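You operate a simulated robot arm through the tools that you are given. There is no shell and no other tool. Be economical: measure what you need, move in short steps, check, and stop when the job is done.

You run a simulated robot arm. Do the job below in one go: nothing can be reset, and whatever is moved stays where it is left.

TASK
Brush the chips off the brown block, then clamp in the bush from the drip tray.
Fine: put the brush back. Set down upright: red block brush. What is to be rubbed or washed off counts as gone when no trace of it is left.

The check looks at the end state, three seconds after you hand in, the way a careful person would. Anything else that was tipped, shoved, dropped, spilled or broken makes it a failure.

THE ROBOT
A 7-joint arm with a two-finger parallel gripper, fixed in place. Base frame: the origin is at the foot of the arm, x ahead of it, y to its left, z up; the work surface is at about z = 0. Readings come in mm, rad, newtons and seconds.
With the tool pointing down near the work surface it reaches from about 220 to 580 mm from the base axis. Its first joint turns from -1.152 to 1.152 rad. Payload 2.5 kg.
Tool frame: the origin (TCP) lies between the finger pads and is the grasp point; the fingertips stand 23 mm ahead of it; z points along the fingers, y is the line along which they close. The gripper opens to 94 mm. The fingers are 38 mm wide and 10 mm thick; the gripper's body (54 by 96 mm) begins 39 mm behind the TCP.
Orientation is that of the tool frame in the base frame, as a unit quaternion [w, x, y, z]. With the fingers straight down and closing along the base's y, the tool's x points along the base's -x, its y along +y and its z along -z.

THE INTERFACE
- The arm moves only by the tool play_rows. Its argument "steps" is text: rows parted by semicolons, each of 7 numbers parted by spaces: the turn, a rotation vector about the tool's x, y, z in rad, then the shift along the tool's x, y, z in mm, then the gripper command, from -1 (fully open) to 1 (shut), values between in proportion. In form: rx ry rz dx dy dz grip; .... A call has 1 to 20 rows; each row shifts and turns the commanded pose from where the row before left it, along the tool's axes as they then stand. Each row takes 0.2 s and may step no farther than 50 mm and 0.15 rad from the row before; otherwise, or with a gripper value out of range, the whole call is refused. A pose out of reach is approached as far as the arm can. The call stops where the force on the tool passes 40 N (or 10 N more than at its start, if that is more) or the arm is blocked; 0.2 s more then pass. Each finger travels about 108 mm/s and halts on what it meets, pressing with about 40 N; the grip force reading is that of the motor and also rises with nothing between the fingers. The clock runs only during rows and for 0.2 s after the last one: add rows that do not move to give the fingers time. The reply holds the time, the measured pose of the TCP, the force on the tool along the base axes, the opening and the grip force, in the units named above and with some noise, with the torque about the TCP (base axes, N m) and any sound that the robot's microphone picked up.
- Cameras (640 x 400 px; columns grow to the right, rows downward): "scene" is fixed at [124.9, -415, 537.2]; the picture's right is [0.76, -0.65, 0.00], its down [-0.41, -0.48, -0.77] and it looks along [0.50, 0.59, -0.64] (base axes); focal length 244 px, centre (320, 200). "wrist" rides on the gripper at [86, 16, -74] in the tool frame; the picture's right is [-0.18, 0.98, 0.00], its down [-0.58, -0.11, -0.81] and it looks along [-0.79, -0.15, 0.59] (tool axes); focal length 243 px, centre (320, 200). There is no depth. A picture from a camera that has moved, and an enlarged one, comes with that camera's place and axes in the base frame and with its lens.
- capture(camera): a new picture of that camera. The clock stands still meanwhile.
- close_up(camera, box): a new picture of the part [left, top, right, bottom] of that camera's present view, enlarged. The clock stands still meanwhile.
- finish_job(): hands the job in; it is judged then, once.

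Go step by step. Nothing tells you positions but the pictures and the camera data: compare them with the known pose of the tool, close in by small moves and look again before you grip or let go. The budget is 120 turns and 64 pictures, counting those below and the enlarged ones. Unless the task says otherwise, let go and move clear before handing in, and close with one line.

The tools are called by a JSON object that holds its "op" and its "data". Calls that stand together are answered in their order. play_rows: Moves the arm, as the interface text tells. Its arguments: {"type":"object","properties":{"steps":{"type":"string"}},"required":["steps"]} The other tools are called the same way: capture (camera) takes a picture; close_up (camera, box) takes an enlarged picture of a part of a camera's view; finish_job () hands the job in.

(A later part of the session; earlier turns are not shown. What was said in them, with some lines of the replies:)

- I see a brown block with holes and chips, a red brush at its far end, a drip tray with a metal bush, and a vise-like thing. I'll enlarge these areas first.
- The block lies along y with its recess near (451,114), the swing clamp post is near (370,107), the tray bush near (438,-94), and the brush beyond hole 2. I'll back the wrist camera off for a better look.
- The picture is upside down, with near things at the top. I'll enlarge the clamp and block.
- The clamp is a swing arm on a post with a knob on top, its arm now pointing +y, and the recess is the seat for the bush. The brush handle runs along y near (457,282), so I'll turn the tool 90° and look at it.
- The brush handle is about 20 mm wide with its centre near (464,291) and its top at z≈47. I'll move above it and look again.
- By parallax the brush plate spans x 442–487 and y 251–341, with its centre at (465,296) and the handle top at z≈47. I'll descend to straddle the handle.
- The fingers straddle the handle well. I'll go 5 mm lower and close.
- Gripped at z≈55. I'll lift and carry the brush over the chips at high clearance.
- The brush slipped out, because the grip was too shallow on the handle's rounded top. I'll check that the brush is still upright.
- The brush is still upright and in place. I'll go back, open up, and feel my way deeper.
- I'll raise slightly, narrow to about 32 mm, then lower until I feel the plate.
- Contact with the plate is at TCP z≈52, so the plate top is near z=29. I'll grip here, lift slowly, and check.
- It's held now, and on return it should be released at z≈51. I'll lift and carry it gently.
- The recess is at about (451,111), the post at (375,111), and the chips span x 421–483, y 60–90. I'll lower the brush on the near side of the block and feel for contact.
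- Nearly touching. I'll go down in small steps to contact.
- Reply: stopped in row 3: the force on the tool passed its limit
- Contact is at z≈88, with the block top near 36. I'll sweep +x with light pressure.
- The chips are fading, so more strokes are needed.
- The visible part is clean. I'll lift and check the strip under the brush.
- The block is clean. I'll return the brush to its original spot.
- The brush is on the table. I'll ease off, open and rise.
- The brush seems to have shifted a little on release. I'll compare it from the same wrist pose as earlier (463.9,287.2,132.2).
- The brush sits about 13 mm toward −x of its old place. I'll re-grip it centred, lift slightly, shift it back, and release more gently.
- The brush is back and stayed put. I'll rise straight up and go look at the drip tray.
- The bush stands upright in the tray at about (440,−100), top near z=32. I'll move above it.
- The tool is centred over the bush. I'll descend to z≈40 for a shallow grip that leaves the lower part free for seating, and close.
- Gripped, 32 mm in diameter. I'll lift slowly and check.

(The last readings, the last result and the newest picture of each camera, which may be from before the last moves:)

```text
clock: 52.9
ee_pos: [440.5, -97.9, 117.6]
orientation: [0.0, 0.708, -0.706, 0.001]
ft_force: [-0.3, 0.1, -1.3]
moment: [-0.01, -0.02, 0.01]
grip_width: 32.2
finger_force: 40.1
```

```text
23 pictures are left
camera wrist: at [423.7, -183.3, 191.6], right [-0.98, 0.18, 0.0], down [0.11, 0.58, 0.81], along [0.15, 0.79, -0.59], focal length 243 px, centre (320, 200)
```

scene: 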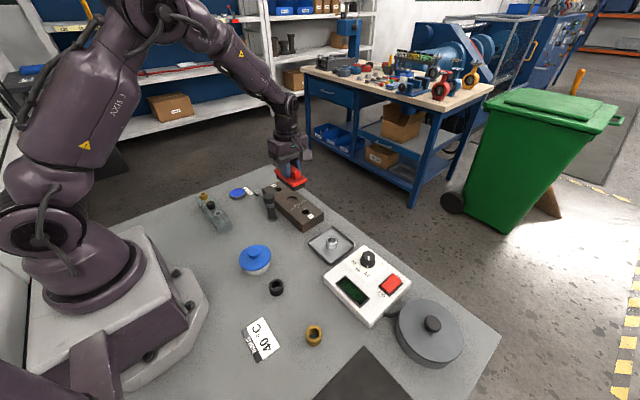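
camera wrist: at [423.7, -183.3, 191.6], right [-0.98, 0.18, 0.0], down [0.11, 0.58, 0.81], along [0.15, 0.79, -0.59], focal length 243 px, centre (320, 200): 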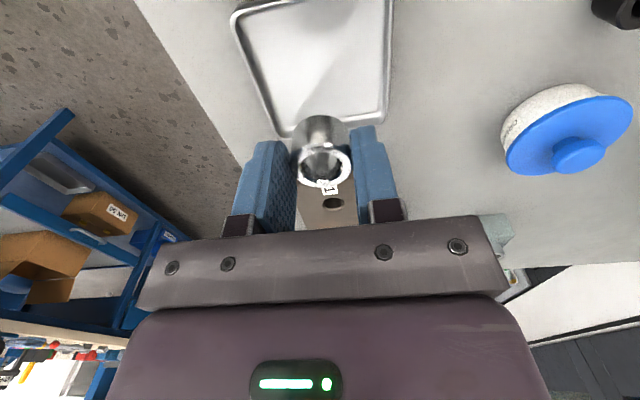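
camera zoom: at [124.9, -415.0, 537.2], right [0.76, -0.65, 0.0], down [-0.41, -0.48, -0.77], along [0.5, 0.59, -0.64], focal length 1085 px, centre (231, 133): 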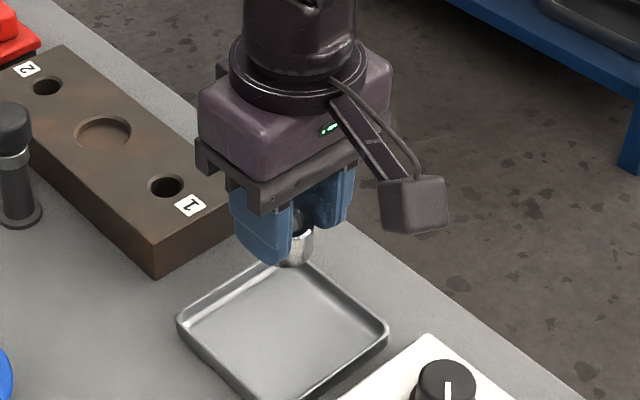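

The bush is held well. I'll carry it to just short of the recess and look at the target.

{"op": "play_rows", "data": {"steps": "0 0 0 0 0 -15 1;0 0 0 0 0 -15 1;0 0 0 -8 -1 -2 1;0 0 0 -20 -1 0 1;0 0 0 -25 -1 0 1;0 0 0 -25 -2 0 1;0 0 0 -25 -2 0 1;0 0 0 -25 -2 0 1;0 0 0 -25 -1 0 1;0 0 0 -20 -1 0 1;0 0 0 -15 0 0 1;0 0 0 -5 0 0 1;0 0 0 0 0 0 1"}}

{"op": "capture", "data": {"camera": "wrist"}}

{"op": "close_up", "data": {"camera": "wrist", "box": [240, 30, 440, 160]}}

```text
clock: 55.7
ee_pos: [451.9, 93.7, 148.9]
orientation: [0.0, -0.707, 0.707, -0.001]
ft_force: [0.2, -0.4, -0.2]
moment: [0.0, 0.01, -0.01]
grip_width: 31.8
finger_force: 40.2
```

```text
22 pictures are left
camera wrist: at [435.7, 9.4, 222.9], right [-0.98, 0.19, 0.0], down [0.11, 0.58, 0.81], along [0.15, 0.79, -0.59], focal length 243 px, centre (320, 200)
```

wrist: 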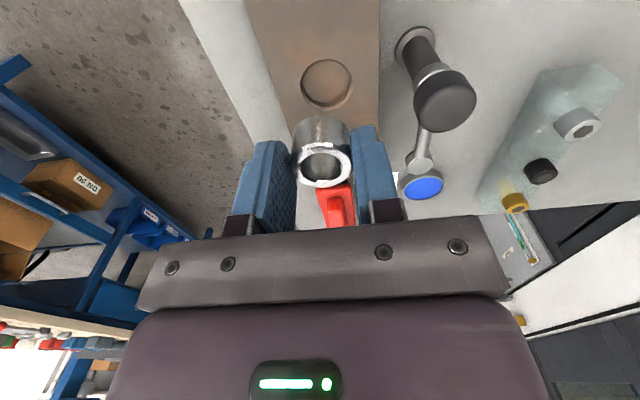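

```text
3.08 times, centred on (340, 95) of wrist
camera zoom: at [435.7, 9.4, 222.9], right [-0.98, 0.19, 0.0], down [0.11, 0.58, 0.81], along [0.15, 0.79, -0.59], focal length 746 px, centre (258, 523)
```

zoom: 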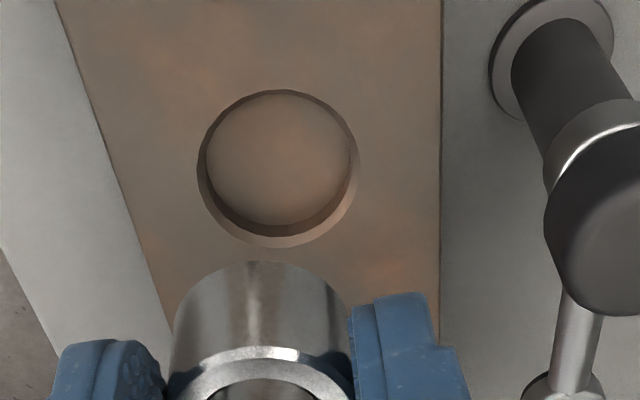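

The recess is about 41 mm wide and 10 mm deep, centred about 15 mm further in +y, and the bush fits loosely. I'll move over it and go down to just above.

{"op": "play_rows", "data": {"steps": "0 0 0 -8 0 0 1;0 0 0 -7.5 0.3 0 1;0 0 0 0 0 15 1;0 0 0 0 0 20 1;0 0 0 0 0 20 1;0 0 0 0 0 13 1;0 0 0 0 0 0 1"}}

{"op": "close_up", "data": {"camera": "wrist", "box": [220, 70, 460, 220]}}

{"op": "close_up", "data": {"camera": "scene", "box": [240, 150, 340, 230]}}

```text
clock: 57.3
ee_pos: [451.6, 109.2, 80.1]
orientation: [0.001, -0.707, 0.707, -0.002]
ft_force: [0.8, -0.9, -1.6]
moment: [0.01, 0.01, 0.0]
grip_width: 32.1
finger_force: 39.9
```

```text
2.67 times, centred on (340, 145) of wrist
camera zoom: at [434.9, 24.0, 154.0], right [-0.98, 0.19, 0.0], down [0.11, 0.58, 0.81], along [0.15, 0.79, -0.59], focal length 647 px, centre (267, 347)
```

zoom: 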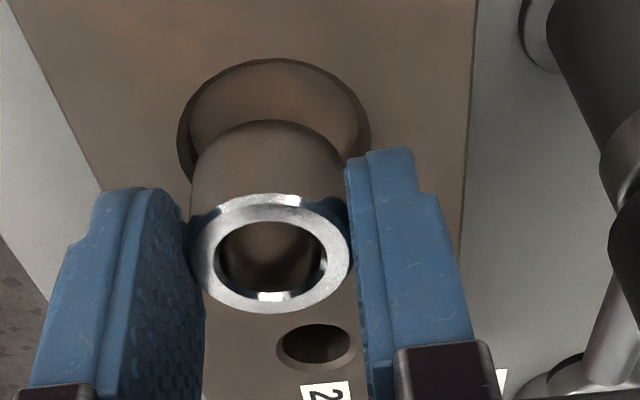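

```text
5.00 times, centred on (290, 190) of scene
camera zoom: at [124.9, -415.0, 537.2], right [0.76, -0.65, 0.0], down [-0.41, -0.48, -0.77], along [0.5, 0.59, -0.64], focal length 1220 px, centre (470, 250)
```

zoom: 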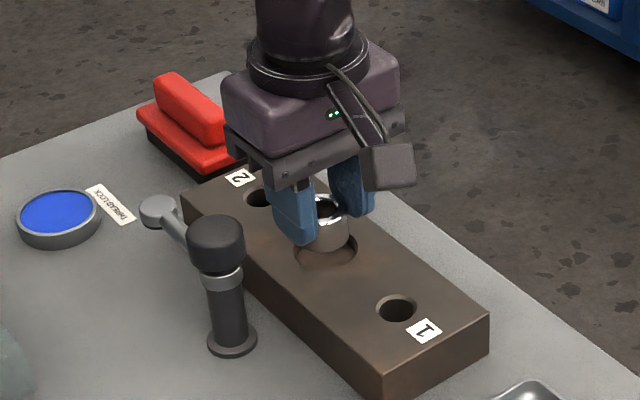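

Alignment is within a couple of millimetres. I'll nudge (−1,+2) and lower gently to contact.

{"op": "play_rows", "data": {"steps": "0 0 0 -1.5 1 0 1;0 0 0 0 0 3 1;0 0 0 0 0 3 1;0 0 0 0 0 3 1;0 0 0 0 0 2 1;0 0 0 0 0 2 1;0 0 0 0 0 1 1;0 0 0 0 0 0 1"}}

{"op": "close_up", "data": {"camera": "scene", "box": [240, 150, 340, 230]}}

```text
clock: 59.1
ee_pos: [451.9, 112.4, 68.6]
orientation: [0.005, -0.706, 0.708, -0.003]
ft_force: [4.2, -0.1, 28.5]
moment: [0.58, 0.14, -0.07]
grip_width: 32.1
finger_force: 40.5
```

```text
5.00 times, centred on (290, 190) of scene
camera zoom: at [124.8, -415.1, 537.2], right [0.76, -0.65, 0.0], down [-0.41, -0.48, -0.77], along [0.5, 0.59, -0.64], focal length 1220 px, centre (470, 250)
```

zoom: 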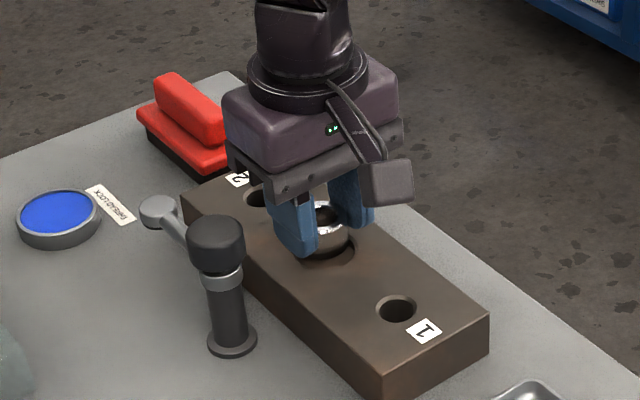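

Contact is on the +y side, so the bush is a bit too far in +y. I'll rise, shift −4 mm in y, and try again.

{"op": "play_rows", "data": {"steps": "0 0 0 0 0 -4 1;0 0 0 0 0 -2 1;0 0 0 4.5 0 0 1;0 0 0 0 0 2 1;0 0 0 0 0 2 1;0 0 0 0 0 1 1;0 0 0 0 0 0 1"}}

{"op": "close_up", "data": {"camera": "wrist", "box": [220, 70, 460, 220]}}

```text
clock: 60.7
ee_pos: [450.0, 106.5, 67.0]
orientation: [0.001, -0.706, 0.708, -0.001]
ft_force: [0.1, 0.1, -0.3]
moment: [0.03, 0.03, 0.01]
grip_width: 31.9
finger_force: 39.8
```

```text
2.67 times, centred on (340, 145) of wrist
camera zoom: at [433.4, 21.2, 141.2], right [-0.98, 0.18, 0.0], down [0.11, 0.58, 0.81], along [0.15, 0.79, -0.59], focal length 647 px, centre (267, 347)
```

zoom: 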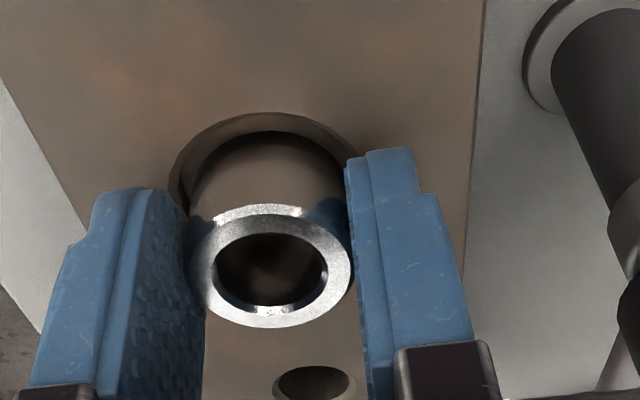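

Now it's free at z=67. I'll lower on to the floor.

{"op": "play_rows", "data": {"steps": "0 0 0 0 0 1.5 1;0 0 0 0 0 1.5 1;0 0 0 0 0 0 1"}}

```text
clock: 61.5
ee_pos: [450.7, 107.2, 63.5]
orientation: [-0.001, 0.707, -0.707, 0.001]
ft_force: [0.5, -0.2, -0.5]
moment: [0.0, -0.01, -0.01]
grip_width: 31.9
finger_force: 39.4
```

{"op": "play_rows", "data": {"steps": "0 0 0 0 0 1 1;0 0 0 0 0 1 1;0 0 0 0 0 0 1"}}

{"op": "close_up", "data": {"camera": "scene", "box": [240, 150, 340, 230]}}

```text
clock: 62.3
ee_pos: [450.8, 106.9, 62.8]
orientation: [0.001, -0.707, 0.707, -0.001]
ft_force: [-1.9, -0.7, 2.9]
moment: [-0.1, 0.07, -0.02]
grip_width: 31.9
finger_force: 39.3
```

```text
5.00 times, centred on (290, 190) of scene
camera zoom: at [124.9, -415.0, 537.2], right [0.76, -0.65, 0.0], down [-0.41, -0.48, -0.77], along [0.5, 0.59, -0.64], focal length 1220 px, centre (470, 250)
```

zoom: 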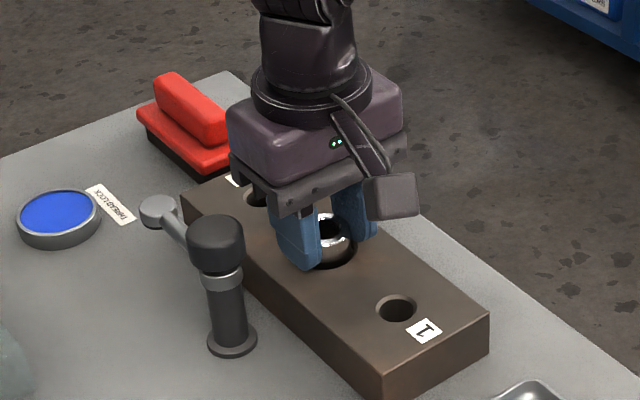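

It's on the floor of the recess. I'll release and rise straight up.

{"op": "play_rows", "data": {"steps": "0 0 0 0 0 0 0.6;0 0 0 0 0 0 0.15;0 0 0 0 0 0 0.15;0 0 0 0 0 -5 0.15;0 0 0 0 0 -15 0.15;0 0 0 0 0 -30 0.15;0 0 0 0 0 -40 0.15;0 0 0 40 0 0 0.15;0 0 0 0 0 0 0.15"}}

{"op": "close_up", "data": {"camera": "scene", "box": [240, 150, 340, 230]}}

{"op": "close_up", "data": {"camera": "wrist", "box": [220, 20, 520, 220]}}

```text
clock: 64.3
ee_pos: [449.5, 67.1, 152.8]
orientation: [0.0, 0.707, -0.707, 0.0]
ft_force: [-0.3, 0.1, -0.7]
moment: [0.01, 0.04, 0.02]
grip_width: 40.2
finger_force: 0.1
```

```text
5.00 times, centred on (290, 190) of scene
camera zoom: at [124.9, -415.0, 537.2], right [0.76, -0.65, 0.0], down [-0.41, -0.48, -0.77], along [0.5, 0.59, -0.64], focal length 1220 px, centre (470, 250)
```

zoom: 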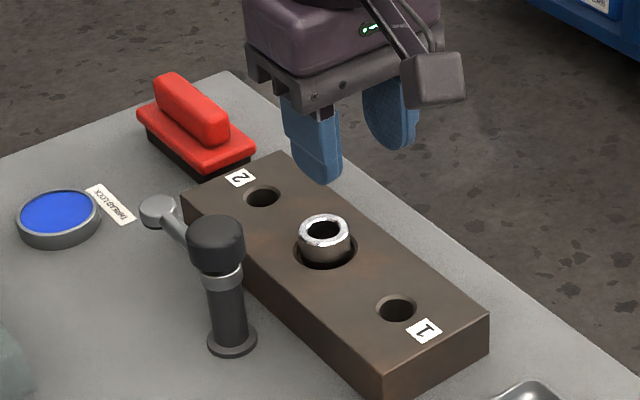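

```text
2.00 times, centred on (370, 120) of wrist
camera zoom: at [432.8, -18.3, 227.5], right [-0.98, 0.18, 0.0], down [0.11, 0.58, 0.81], along [0.15, 0.79, -0.59], focal length 485 px, centre (220, 360)
```

zoom: 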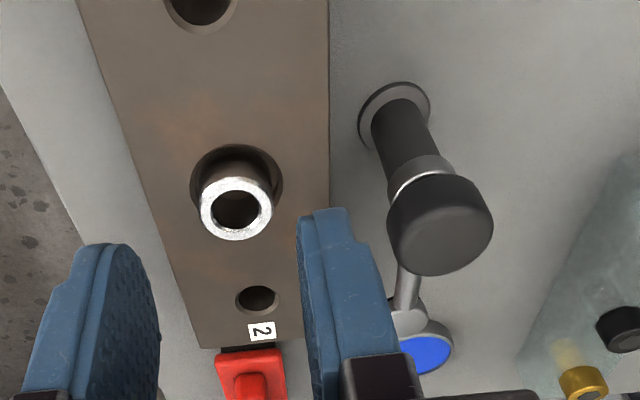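

The bush sits upright in the recess. Now I'll study the clamp closely.

{"op": "close_up", "data": {"camera": "scene", "box": [262, 180, 318, 225]}}

```text
8.89 times, centred on (290, 202) of scene
camera zoom: at [124.9, -415.0, 537.2], right [0.76, -0.65, 0.0], down [-0.41, -0.48, -0.77], along [0.5, 0.59, -0.64], focal length 2170 px, centre (587, 178)
```

zoom: 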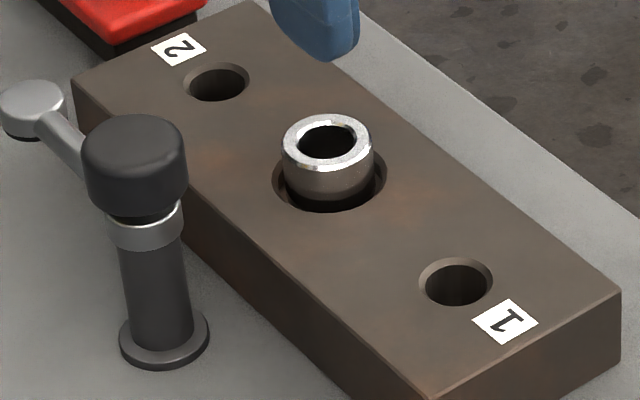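

The clamp is a post at about (374.5,110), with an arm hub under a roughly 38 mm knob whose top is near z=87. Its arm reaches 76 mm, exactly to the recess. I'll try gripping the knob and turning clockwise, first moving above it.

{"op": "play_rows", "data": {"steps": "0 0 0 -14 25 0 -0.3;0 0 0 -14 25 0 -0.3;0 0 0 -15 25 0 -0.3;0 0 0 0 0 20 -0.3;0 0 0 0 0 15 -0.3;0 0 0 0 0 0 -0.3"}}

{"op": "close_up", "data": {"camera": "wrist", "box": [160, 40, 480, 240]}}

{"op": "close_up", "data": {"camera": "scene", "box": [230, 140, 330, 220]}}

```text
clock: 65.7
ee_pos: [374.0, 109.9, 115.3]
orientation: [0.001, -0.707, 0.708, -0.001]
ft_force: [1.2, 0.6, 0.6]
moment: [-0.03, -0.02, 0.02]
grip_width: 61.2
finger_force: 0.0
```

```text
2.00 times, centred on (320, 140) of wrist
camera zoom: at [358.9, 24.9, 190.0], right [-0.98, 0.19, 0.0], down [0.11, 0.58, 0.81], along [0.15, 0.79, -0.59], focal length 485 px, centre (320, 320)
```

zoom: 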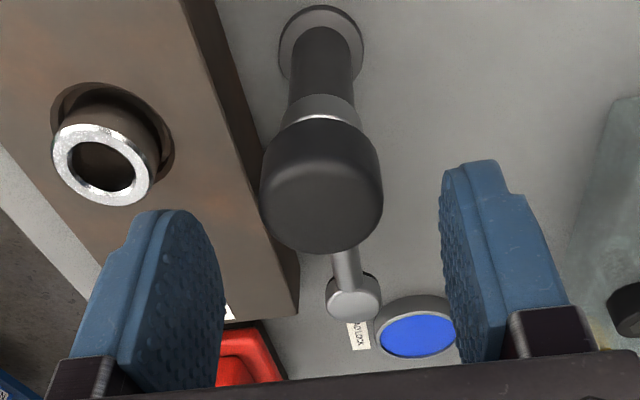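

```text
5.00 times, centred on (280, 180) of scene
camera zoom: at [124.9, -415.0, 537.2], right [0.76, -0.65, 0.0], down [-0.41, -0.48, -0.77], along [0.5, 0.59, -0.64], focal length 1220 px, centre (520, 300)
```

zoom: 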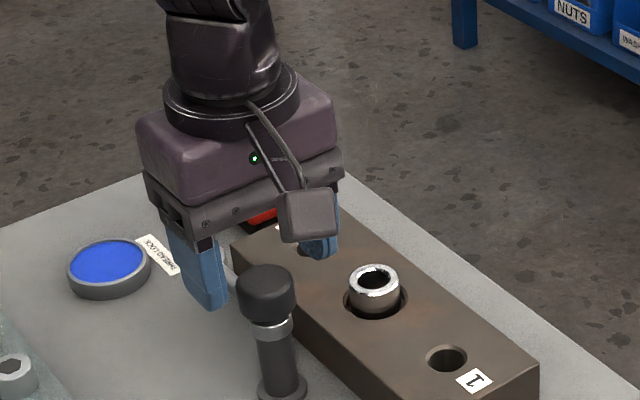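

The knob is centred under the tool with its top near z=88. I'll descend to z≈91 and grip it.

{"op": "play_rows", "data": {"steps": "0 0 0 0 0 12 -0.3;0 0 0 0 0 8 -0.3;0 0 0 0 0 4 -0.3;0 0 0 0 0 0 0;0 0 0 0 0 0 1;0 0 0 0 0 0 1;0 0 0 0 0 0 1"}}

{"op": "close_up", "data": {"camera": "scene", "box": [230, 150, 330, 230]}}

```text
clock: 67.3
ee_pos: [374.8, 111.4, 92.1]
orientation: [-0.001, -0.707, 0.707, -0.001]
ft_force: [-2.1, 0.6, -0.3]
moment: [-0.36, 0.47, -0.05]
grip_width: 33.9
finger_force: 44.8
```

```text
5.00 times, centred on (280, 190) of scene
camera zoom: at [124.9, -415.0, 537.2], right [0.76, -0.65, 0.0], down [-0.41, -0.48, -0.77], along [0.5, 0.59, -0.64], focal length 1220 px, centre (520, 250)
```

zoom: 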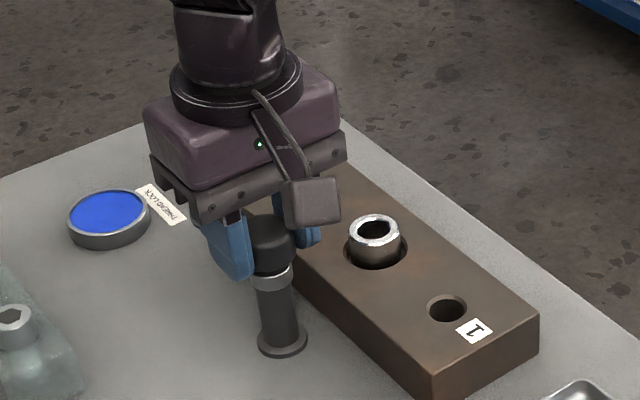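

The knob is gripped. I'll turn clockwise a little and check the response.

{"op": "play_rows", "data": {"steps": "0 0 0.06 0 0 0 1;0 0 0.08 0 0 0 1;0 0 0.08 0 0 0 1;0 0 0.08 0 0 0 1;0 0 0 0 0 0 1"}}

{"op": "capture", "data": {"camera": "wrist"}}

```text
clock: 68.5
ee_pos: [375.2, 110.5, 92.8]
orientation: [0.002, -0.594, 0.805, -0.001]
ft_force: [10.3, 13.9, -19.3]
moment: [-0.16, 0.66, 0.03]
grip_width: 33.6
finger_force: 44.8
```

```text
9 pictures are left
camera wrist: at [333.9, 33.9, 166.9], right [-0.88, 0.47, 0.0], down [0.27, 0.52, 0.81], along [0.38, 0.71, -0.59], focal length 243 px, centre (320, 200)
```

wrist: 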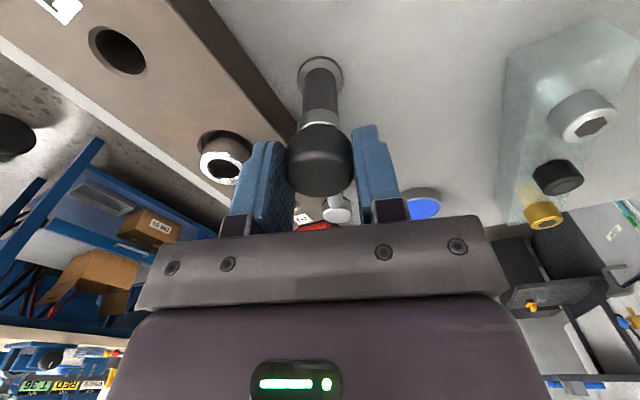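

The arm is swinging with the knob (about 0.3 rad so far), and there is a downward pull. I'll follow down 1 mm to see whether the force relaxes.

{"op": "play_rows", "data": {"steps": "0 0 0 0 0 1 1;0 0 0 0 0 0 1"}}

```text
clock: 69.1
ee_pos: [374.8, 111.1, 93.0]
orientation: [0.001, -0.594, 0.804, -0.001]
ft_force: [2.5, 11.7, -1.0]
moment: [1.5, -0.01, -0.03]
grip_width: 33.6
finger_force: 45.4
```

{"op": "play_rows", "data": {"steps": "0 0 0.08 0 0 0 1;0 0 0.08 0 0 0 1;0 0 0.08 0 0 0 1;0 0 0.06 0 0 0 1;0 0 0 0 0 0 1"}}

```text
clock: 70.3
ee_pos: [375.9, 109.5, 93.1]
orientation: [0.001, -0.467, 0.884, 0.0]
ft_force: [4.9, 15.6, 4.5]
moment: [-0.31, 0.93, -0.02]
grip_width: 33.9
finger_force: 44.8
```

{"op": "play_rows", "data": {"steps": "0 0 0.08 0 0 0 1;0 0 0.08 0 0 0 1;0 0 0.08 0 0 0 1;0 0 0.08 0 0 0 1;0 0 0.08 0 0 0 1;0 0 0 0 0 0 1"}}

{"op": "close_up", "data": {"camera": "scene", "box": [250, 170, 320, 230]}}

```text
clock: 71.7
ee_pos: [375.5, 109.9, 92.6]
orientation: [0.002, -0.28, 0.96, -0.001]
ft_force: [5.9, 6.2, 9.9]
moment: [1.0, -0.47, 0.02]
grip_width: 33.8
finger_force: 45.1
```

```text
6.67 times, centred on (285, 200) of scene
camera zoom: at [124.8, -415.0, 537.2], right [0.76, -0.65, 0.0], down [-0.41, -0.48, -0.77], along [0.5, 0.59, -0.64], focal length 1627 px, centre (553, 200)
```

zoom: 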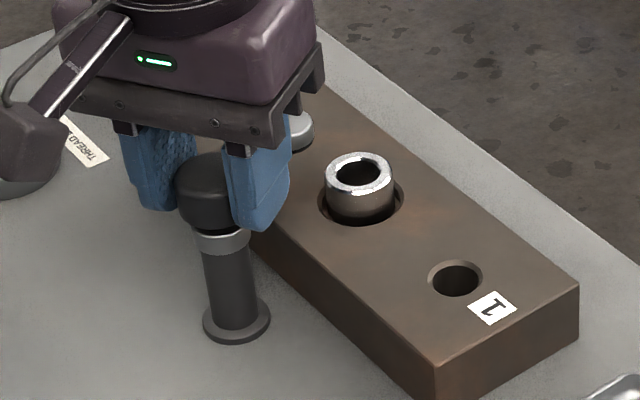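

The arm is at about 1.0 rad and the pad looks level with or just above the bush top. I'll continue carefully in small steps, watching torque.

{"op": "play_rows", "data": {"steps": "0 0 0.06 0 0 0 1;0 0 0.06 0 0 0 1;0 0 0.06 0 0 0 1;0 0 0.06 0 0 0 1;0 0 0 0 0 0 1"}}

```text
clock: 72.9
ee_pos: [375.2, 111.0, 91.7]
orientation: [0.003, -0.164, 0.986, 0.0]
ft_force: [12.6, 6.9, 14.4]
moment: [0.09, 0.88, 0.0]
grip_width: 33.9
finger_force: 44.8
```

{"op": "play_rows", "data": {"steps": "0 0 0.05 0 0 0 1;0 0 0.05 0 0 0 1;0 0 0 0 0 0 1"}}

{"op": "close_up", "data": {"camera": "scene", "box": [265, 170, 335, 230]}}

```text
clock: 73.7
ee_pos: [375.4, 110.9, 92.5]
orientation: [0.001, -0.115, 0.993, 0.0]
ft_force: [6.6, 3.6, 8.1]
moment: [0.66, -1.25, -0.01]
grip_width: 33.8
finger_force: 45.1
```

```text
6.67 times, centred on (300, 200) of scene
camera zoom: at [124.8, -415.0, 537.2], right [0.76, -0.65, 0.0], down [-0.41, -0.48, -0.77], along [0.5, 0.59, -0.64], focal length 1627 px, centre (453, 200)
```

zoom: 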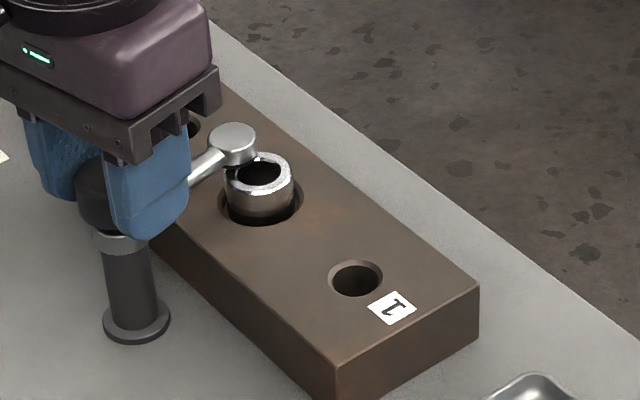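

The pad is coming over the bush without disturbing it. I'll finish the quarter turn.

{"op": "play_rows", "data": {"steps": "0 0 0.05 0 0 0 1;0 0 0.05 0 0 0 1;0 0 0.05 0 0 0 1;0 0 0.05 0 0 0 1;0 0 0.04 0 0 0 1;0 0 0 0 0 0 1"}}

{"op": "close_up", "data": {"camera": "scene", "box": [265, 170, 335, 230]}}

```text
clock: 75.1
ee_pos: [375.1, 109.3, 92.9]
orientation: [0.0, 0.004, 1.0, -0.001]
ft_force: [2.7, -0.2, 21.7]
moment: [0.37, -0.02, 0.45]
grip_width: 33.8
finger_force: 44.4
```

```text
6.67 times, centred on (300, 200) of scene
camera zoom: at [124.8, -415.1, 537.2], right [0.76, -0.65, 0.0], down [-0.41, -0.48, -0.77], along [0.5, 0.59, -0.64], focal length 1627 px, centre (453, 200)
```

zoom: 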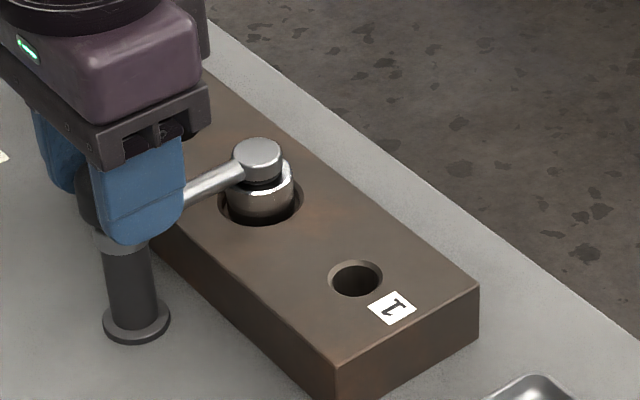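

The pad is over the bush and the swing stop is felt, with a small gap still visible. I'll press the knob down to clamp.

{"op": "play_rows", "data": {"steps": "0 0 0 0 0 1 1;0 0 0 0 0 1 1;0 0 0 0 0 0 1"}}

```text
clock: 75.9
ee_pos: [376.0, 109.3, 90.4]
orientation: [0.002, 0.004, 1.0, 0.0]
ft_force: [-5.2, 0.7, 36.4]
moment: [-0.3, 0.22, 0.04]
grip_width: 34.0
finger_force: 45.2
```

{"op": "play_rows", "data": {"steps": "0 0 0 0 0 1 1;0 0 0 0 0 1 1;0 0 0 0 0 0 1"}}

{"op": "close_up", "data": {"camera": "scene", "box": [265, 170, 335, 230]}}

```text
clock: 76.7
ee_pos: [376.2, 110.4, 89.2]
orientation: [0.002, 0.004, 1.0, 0.0]
ft_force: [-3.0, 2.6, 36.3]
moment: [-0.3, 0.12, 0.04]
grip_width: 33.7
finger_force: 45.4
```

```text
6.67 times, centred on (300, 200) of scene
camera zoom: at [124.8, -415.1, 537.2], right [0.76, -0.65, 0.0], down [-0.41, -0.48, -0.77], along [0.5, 0.59, -0.64], focal length 1627 px, centre (453, 200)
```

zoom: 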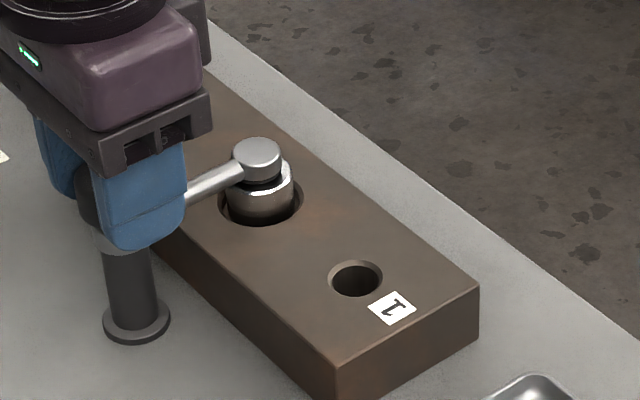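

Pressing only slides the fingers on the knob, and the arm height hasn't changed. I'll back up 2 mm and turn further clockwise to see whether the knob screws the arm down.

{"op": "play_rows", "data": {"steps": "0 0 0 0 0 -2 1;0 0 0.06 0 0 -1 1;0 0 0.08 0 0 0 1;0 0 0.08 0 0 0 1;0 0 0.08 0 0 0 1;0 0 0 0 0 0 1"}}

```text
clock: 78.1
ee_pos: [372.1, 112.0, 90.6]
orientation: [-0.001, 0.154, 0.988, -0.001]
ft_force: [-10.3, 9.4, -6.1]
moment: [0.55, 0.14, 0.59]
grip_width: 33.7
finger_force: 44.9
```

There's a steady resisting torque of about 0.6 N·m. I'll turn more and look.

{"op": "play_rows", "data": {"steps": "0 0 0.1 0 0 0 1;0 0 0.1 0 0 0 1;0 0 0.1 0 0 0 1;0 0 0.1 0 0 0 1;0 0 0.1 0 0 0 1;0 0 0 0 0 0 1"}}

{"op": "close_up", "data": {"camera": "scene", "box": [265, 170, 335, 230]}}

```text
clock: 79.5
ee_pos: [376.0, 108.3, 91.0]
orientation: [0.002, 0.396, 0.918, 0.0]
ft_force: [0.8, -5.7, 1.6]
moment: [-0.5, 0.29, 0.43]
grip_width: 33.6
finger_force: 45.1
```

```text
6.67 times, centred on (300, 200) of scene
camera zoom: at [124.9, -415.0, 537.2], right [0.76, -0.65, 0.0], down [-0.41, -0.48, -0.77], along [0.5, 0.59, -0.64], focal length 1627 px, centre (453, 200)
```

zoom: 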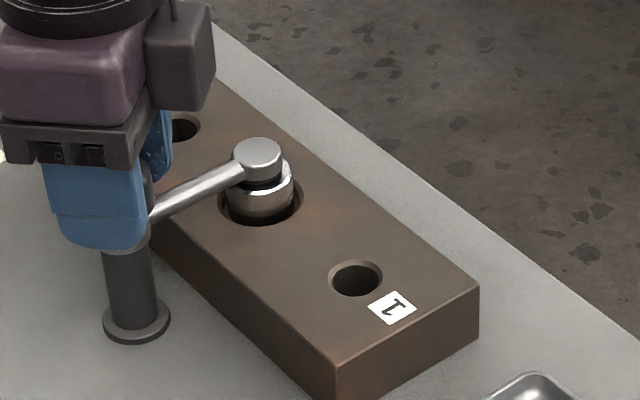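

The arm stays over the bush, but it's unclear whether the knob turned or slipped. I'll release, rise, and inspect the knob gap and foot.

{"op": "play_rows", "data": {"steps": "0 0 0 0 0 0 0.2;0 0 0 0 0 0 -0.1;0 0 0 0 0 -15 -0.1;0 0 0 0 0 -35 -0.1;0 0 0 25 0 -40 -0.1;0 0 0 40 0 -20 -0.1;0 0 0 0 0 0 -0.1"}}

{"op": "close_up", "data": {"camera": "scene", "box": [265, 180, 321, 225]}}

```text
clock: 81.1
ee_pos: [329.2, 159.1, 202.2]
orientation: [0.001, 0.394, 0.919, 0.0]
ft_force: [0.2, 0.2, -0.4]
moment: [-0.02, 0.01, 0.01]
grip_width: 51.7
finger_force: 0.0
```

```text
8.89 times, centred on (293, 202) of scene
camera zoom: at [124.9, -415.0, 537.2], right [0.76, -0.65, 0.0], down [-0.41, -0.48, -0.77], along [0.5, 0.59, -0.64], focal length 2170 px, centre (560, 178)
```

zoom: 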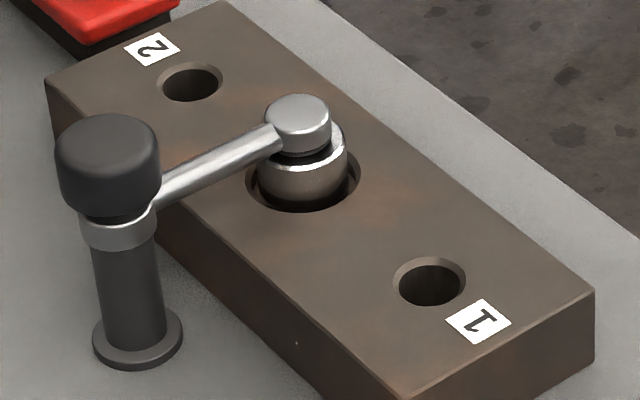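

The arm is at its stop right over the bush, with the foot about at bush-top height. To be sure it's clamped, I'll press the knob top with closed fingers and feel for travel.

{"op": "play_rows", "data": {"steps": "0 0 0 -33 0 0 0.5;0 0 0 -33 0 0 1;0 0 0 0 0 40 1;0 0 0 0 0 35 1;0 0 0 0 0 8 1;0 0 0 0 0 2 1;0 0 0 0 0 2 1;0 0 0 0 0 2 1;0 0 0 0 0 2 1;0 0 0 0 0 0 1"}}

```text
clock: 82.9
ee_pos: [375.0, 110.5, 114.8]
orientation: [0.0, 0.393, 0.919, 0.001]
ft_force: [-0.1, 0.0, 3.1]
moment: [0.05, 0.09, 0.02]
grip_width: 0.1
finger_force: 39.9
stopped in row 9: the force on the tool passed its limit (the readings are from after the stop); the commanded pose is now the measured one
```

{"op": "play_rows", "data": {"steps": "0 0 0 0 0 1 1;0 0 0 0 0 1 1;0 0 0 0 0 1 1;0 0 0 0 0 1 1;0 0 0 0 0 1 1;0 0 0 0 0 0 1"}}

```text
clock: 83.6
ee_pos: [374.6, 109.9, 115.7]
orientation: [0.0, 0.393, 0.92, 0.0]
ft_force: [-1.3, -0.1, 3.4]
moment: [-0.04, 0.0, -0.01]
grip_width: 0.0
finger_force: 40.2
stopped in row 3: the force on the tool passed its limit (the readings are from after the stop); the commanded pose is now the measured one
```

The knob is rigid, with no press travel, so the swing to its stop appears to be the clamping motion. I'll move clear and zoom hard on the foot and bush contact.

{"op": "play_rows", "data": {"steps": "0 0 0 0 0 -20 1;0 0 0 0 0 -40 1;0 0 0 30 0 -40 1;0 0 0 40 0 0 0.5;0 0 0 0 0 0 0.5"}}

{"op": "close_up", "data": {"camera": "scene", "box": [281, 186, 305, 201]}}

```text
clock: 84.8
ee_pos: [325.3, 159.6, 214.6]
orientation: [0.001, 0.394, 0.919, 0.001]
ft_force: [0.1, 0.1, -0.6]
moment: [-0.02, 0.02, 0.02]
grip_width: 23.3
finger_force: 0.1
```

```text
16.00 times, centred on (293, 194) of scene
camera zoom: at [124.9, -415.0, 537.2], right [0.76, -0.65, 0.0], down [-0.41, -0.48, -0.77], along [0.5, 0.59, -0.64], focal length 3906 px, centre (752, 304)
```

zoom: 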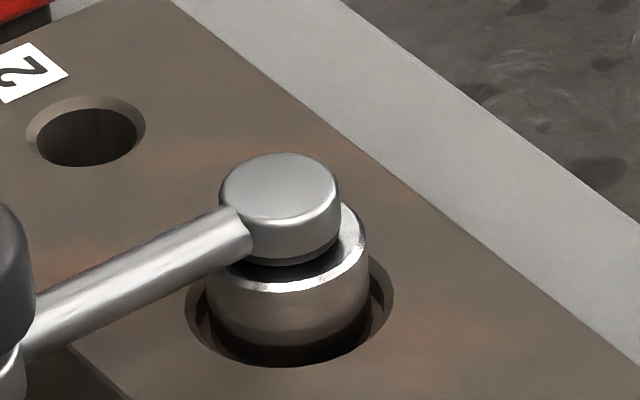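

The foot rests over the bush rim with the arm hard against its stop. I'll do a last check of the whole work area.

{"op": "close_up", "data": {"camera": "scene", "box": [235, 155, 335, 235]}}

```text
5.00 times, centred on (285, 195) of scene
camera zoom: at [124.9, -415.0, 537.2], right [0.76, -0.65, 0.0], down [-0.41, -0.48, -0.77], along [0.5, 0.59, -0.64], focal length 1220 px, centre (495, 225)
```

zoom: 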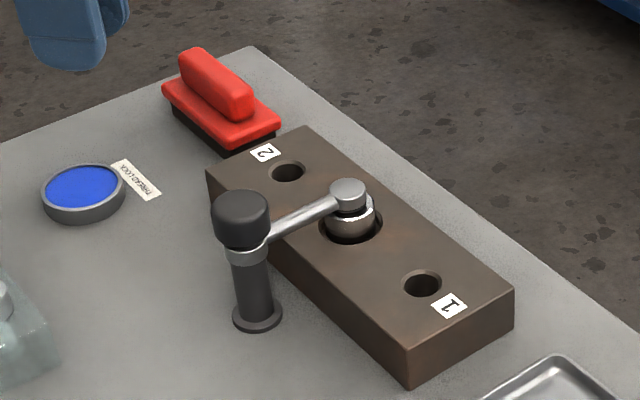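

The block is clean, the brush is upright in its place, and the bush sits in its recess under the swung-over clamp. The arm is clear, so I'll hand in.

{"op": "finish_job", "data": {}}

```text
The job is handed in.
```

I brushed the chips off the brown block, put the brush back upright in its place, and set the bush from the drip tray in the recess, with the clamp arm swung over it to its stop. The clamp's foot looks level with the top of the bush. The knob had no travel when I pressed it, so I couldn't confirm how firmly the bush is held.
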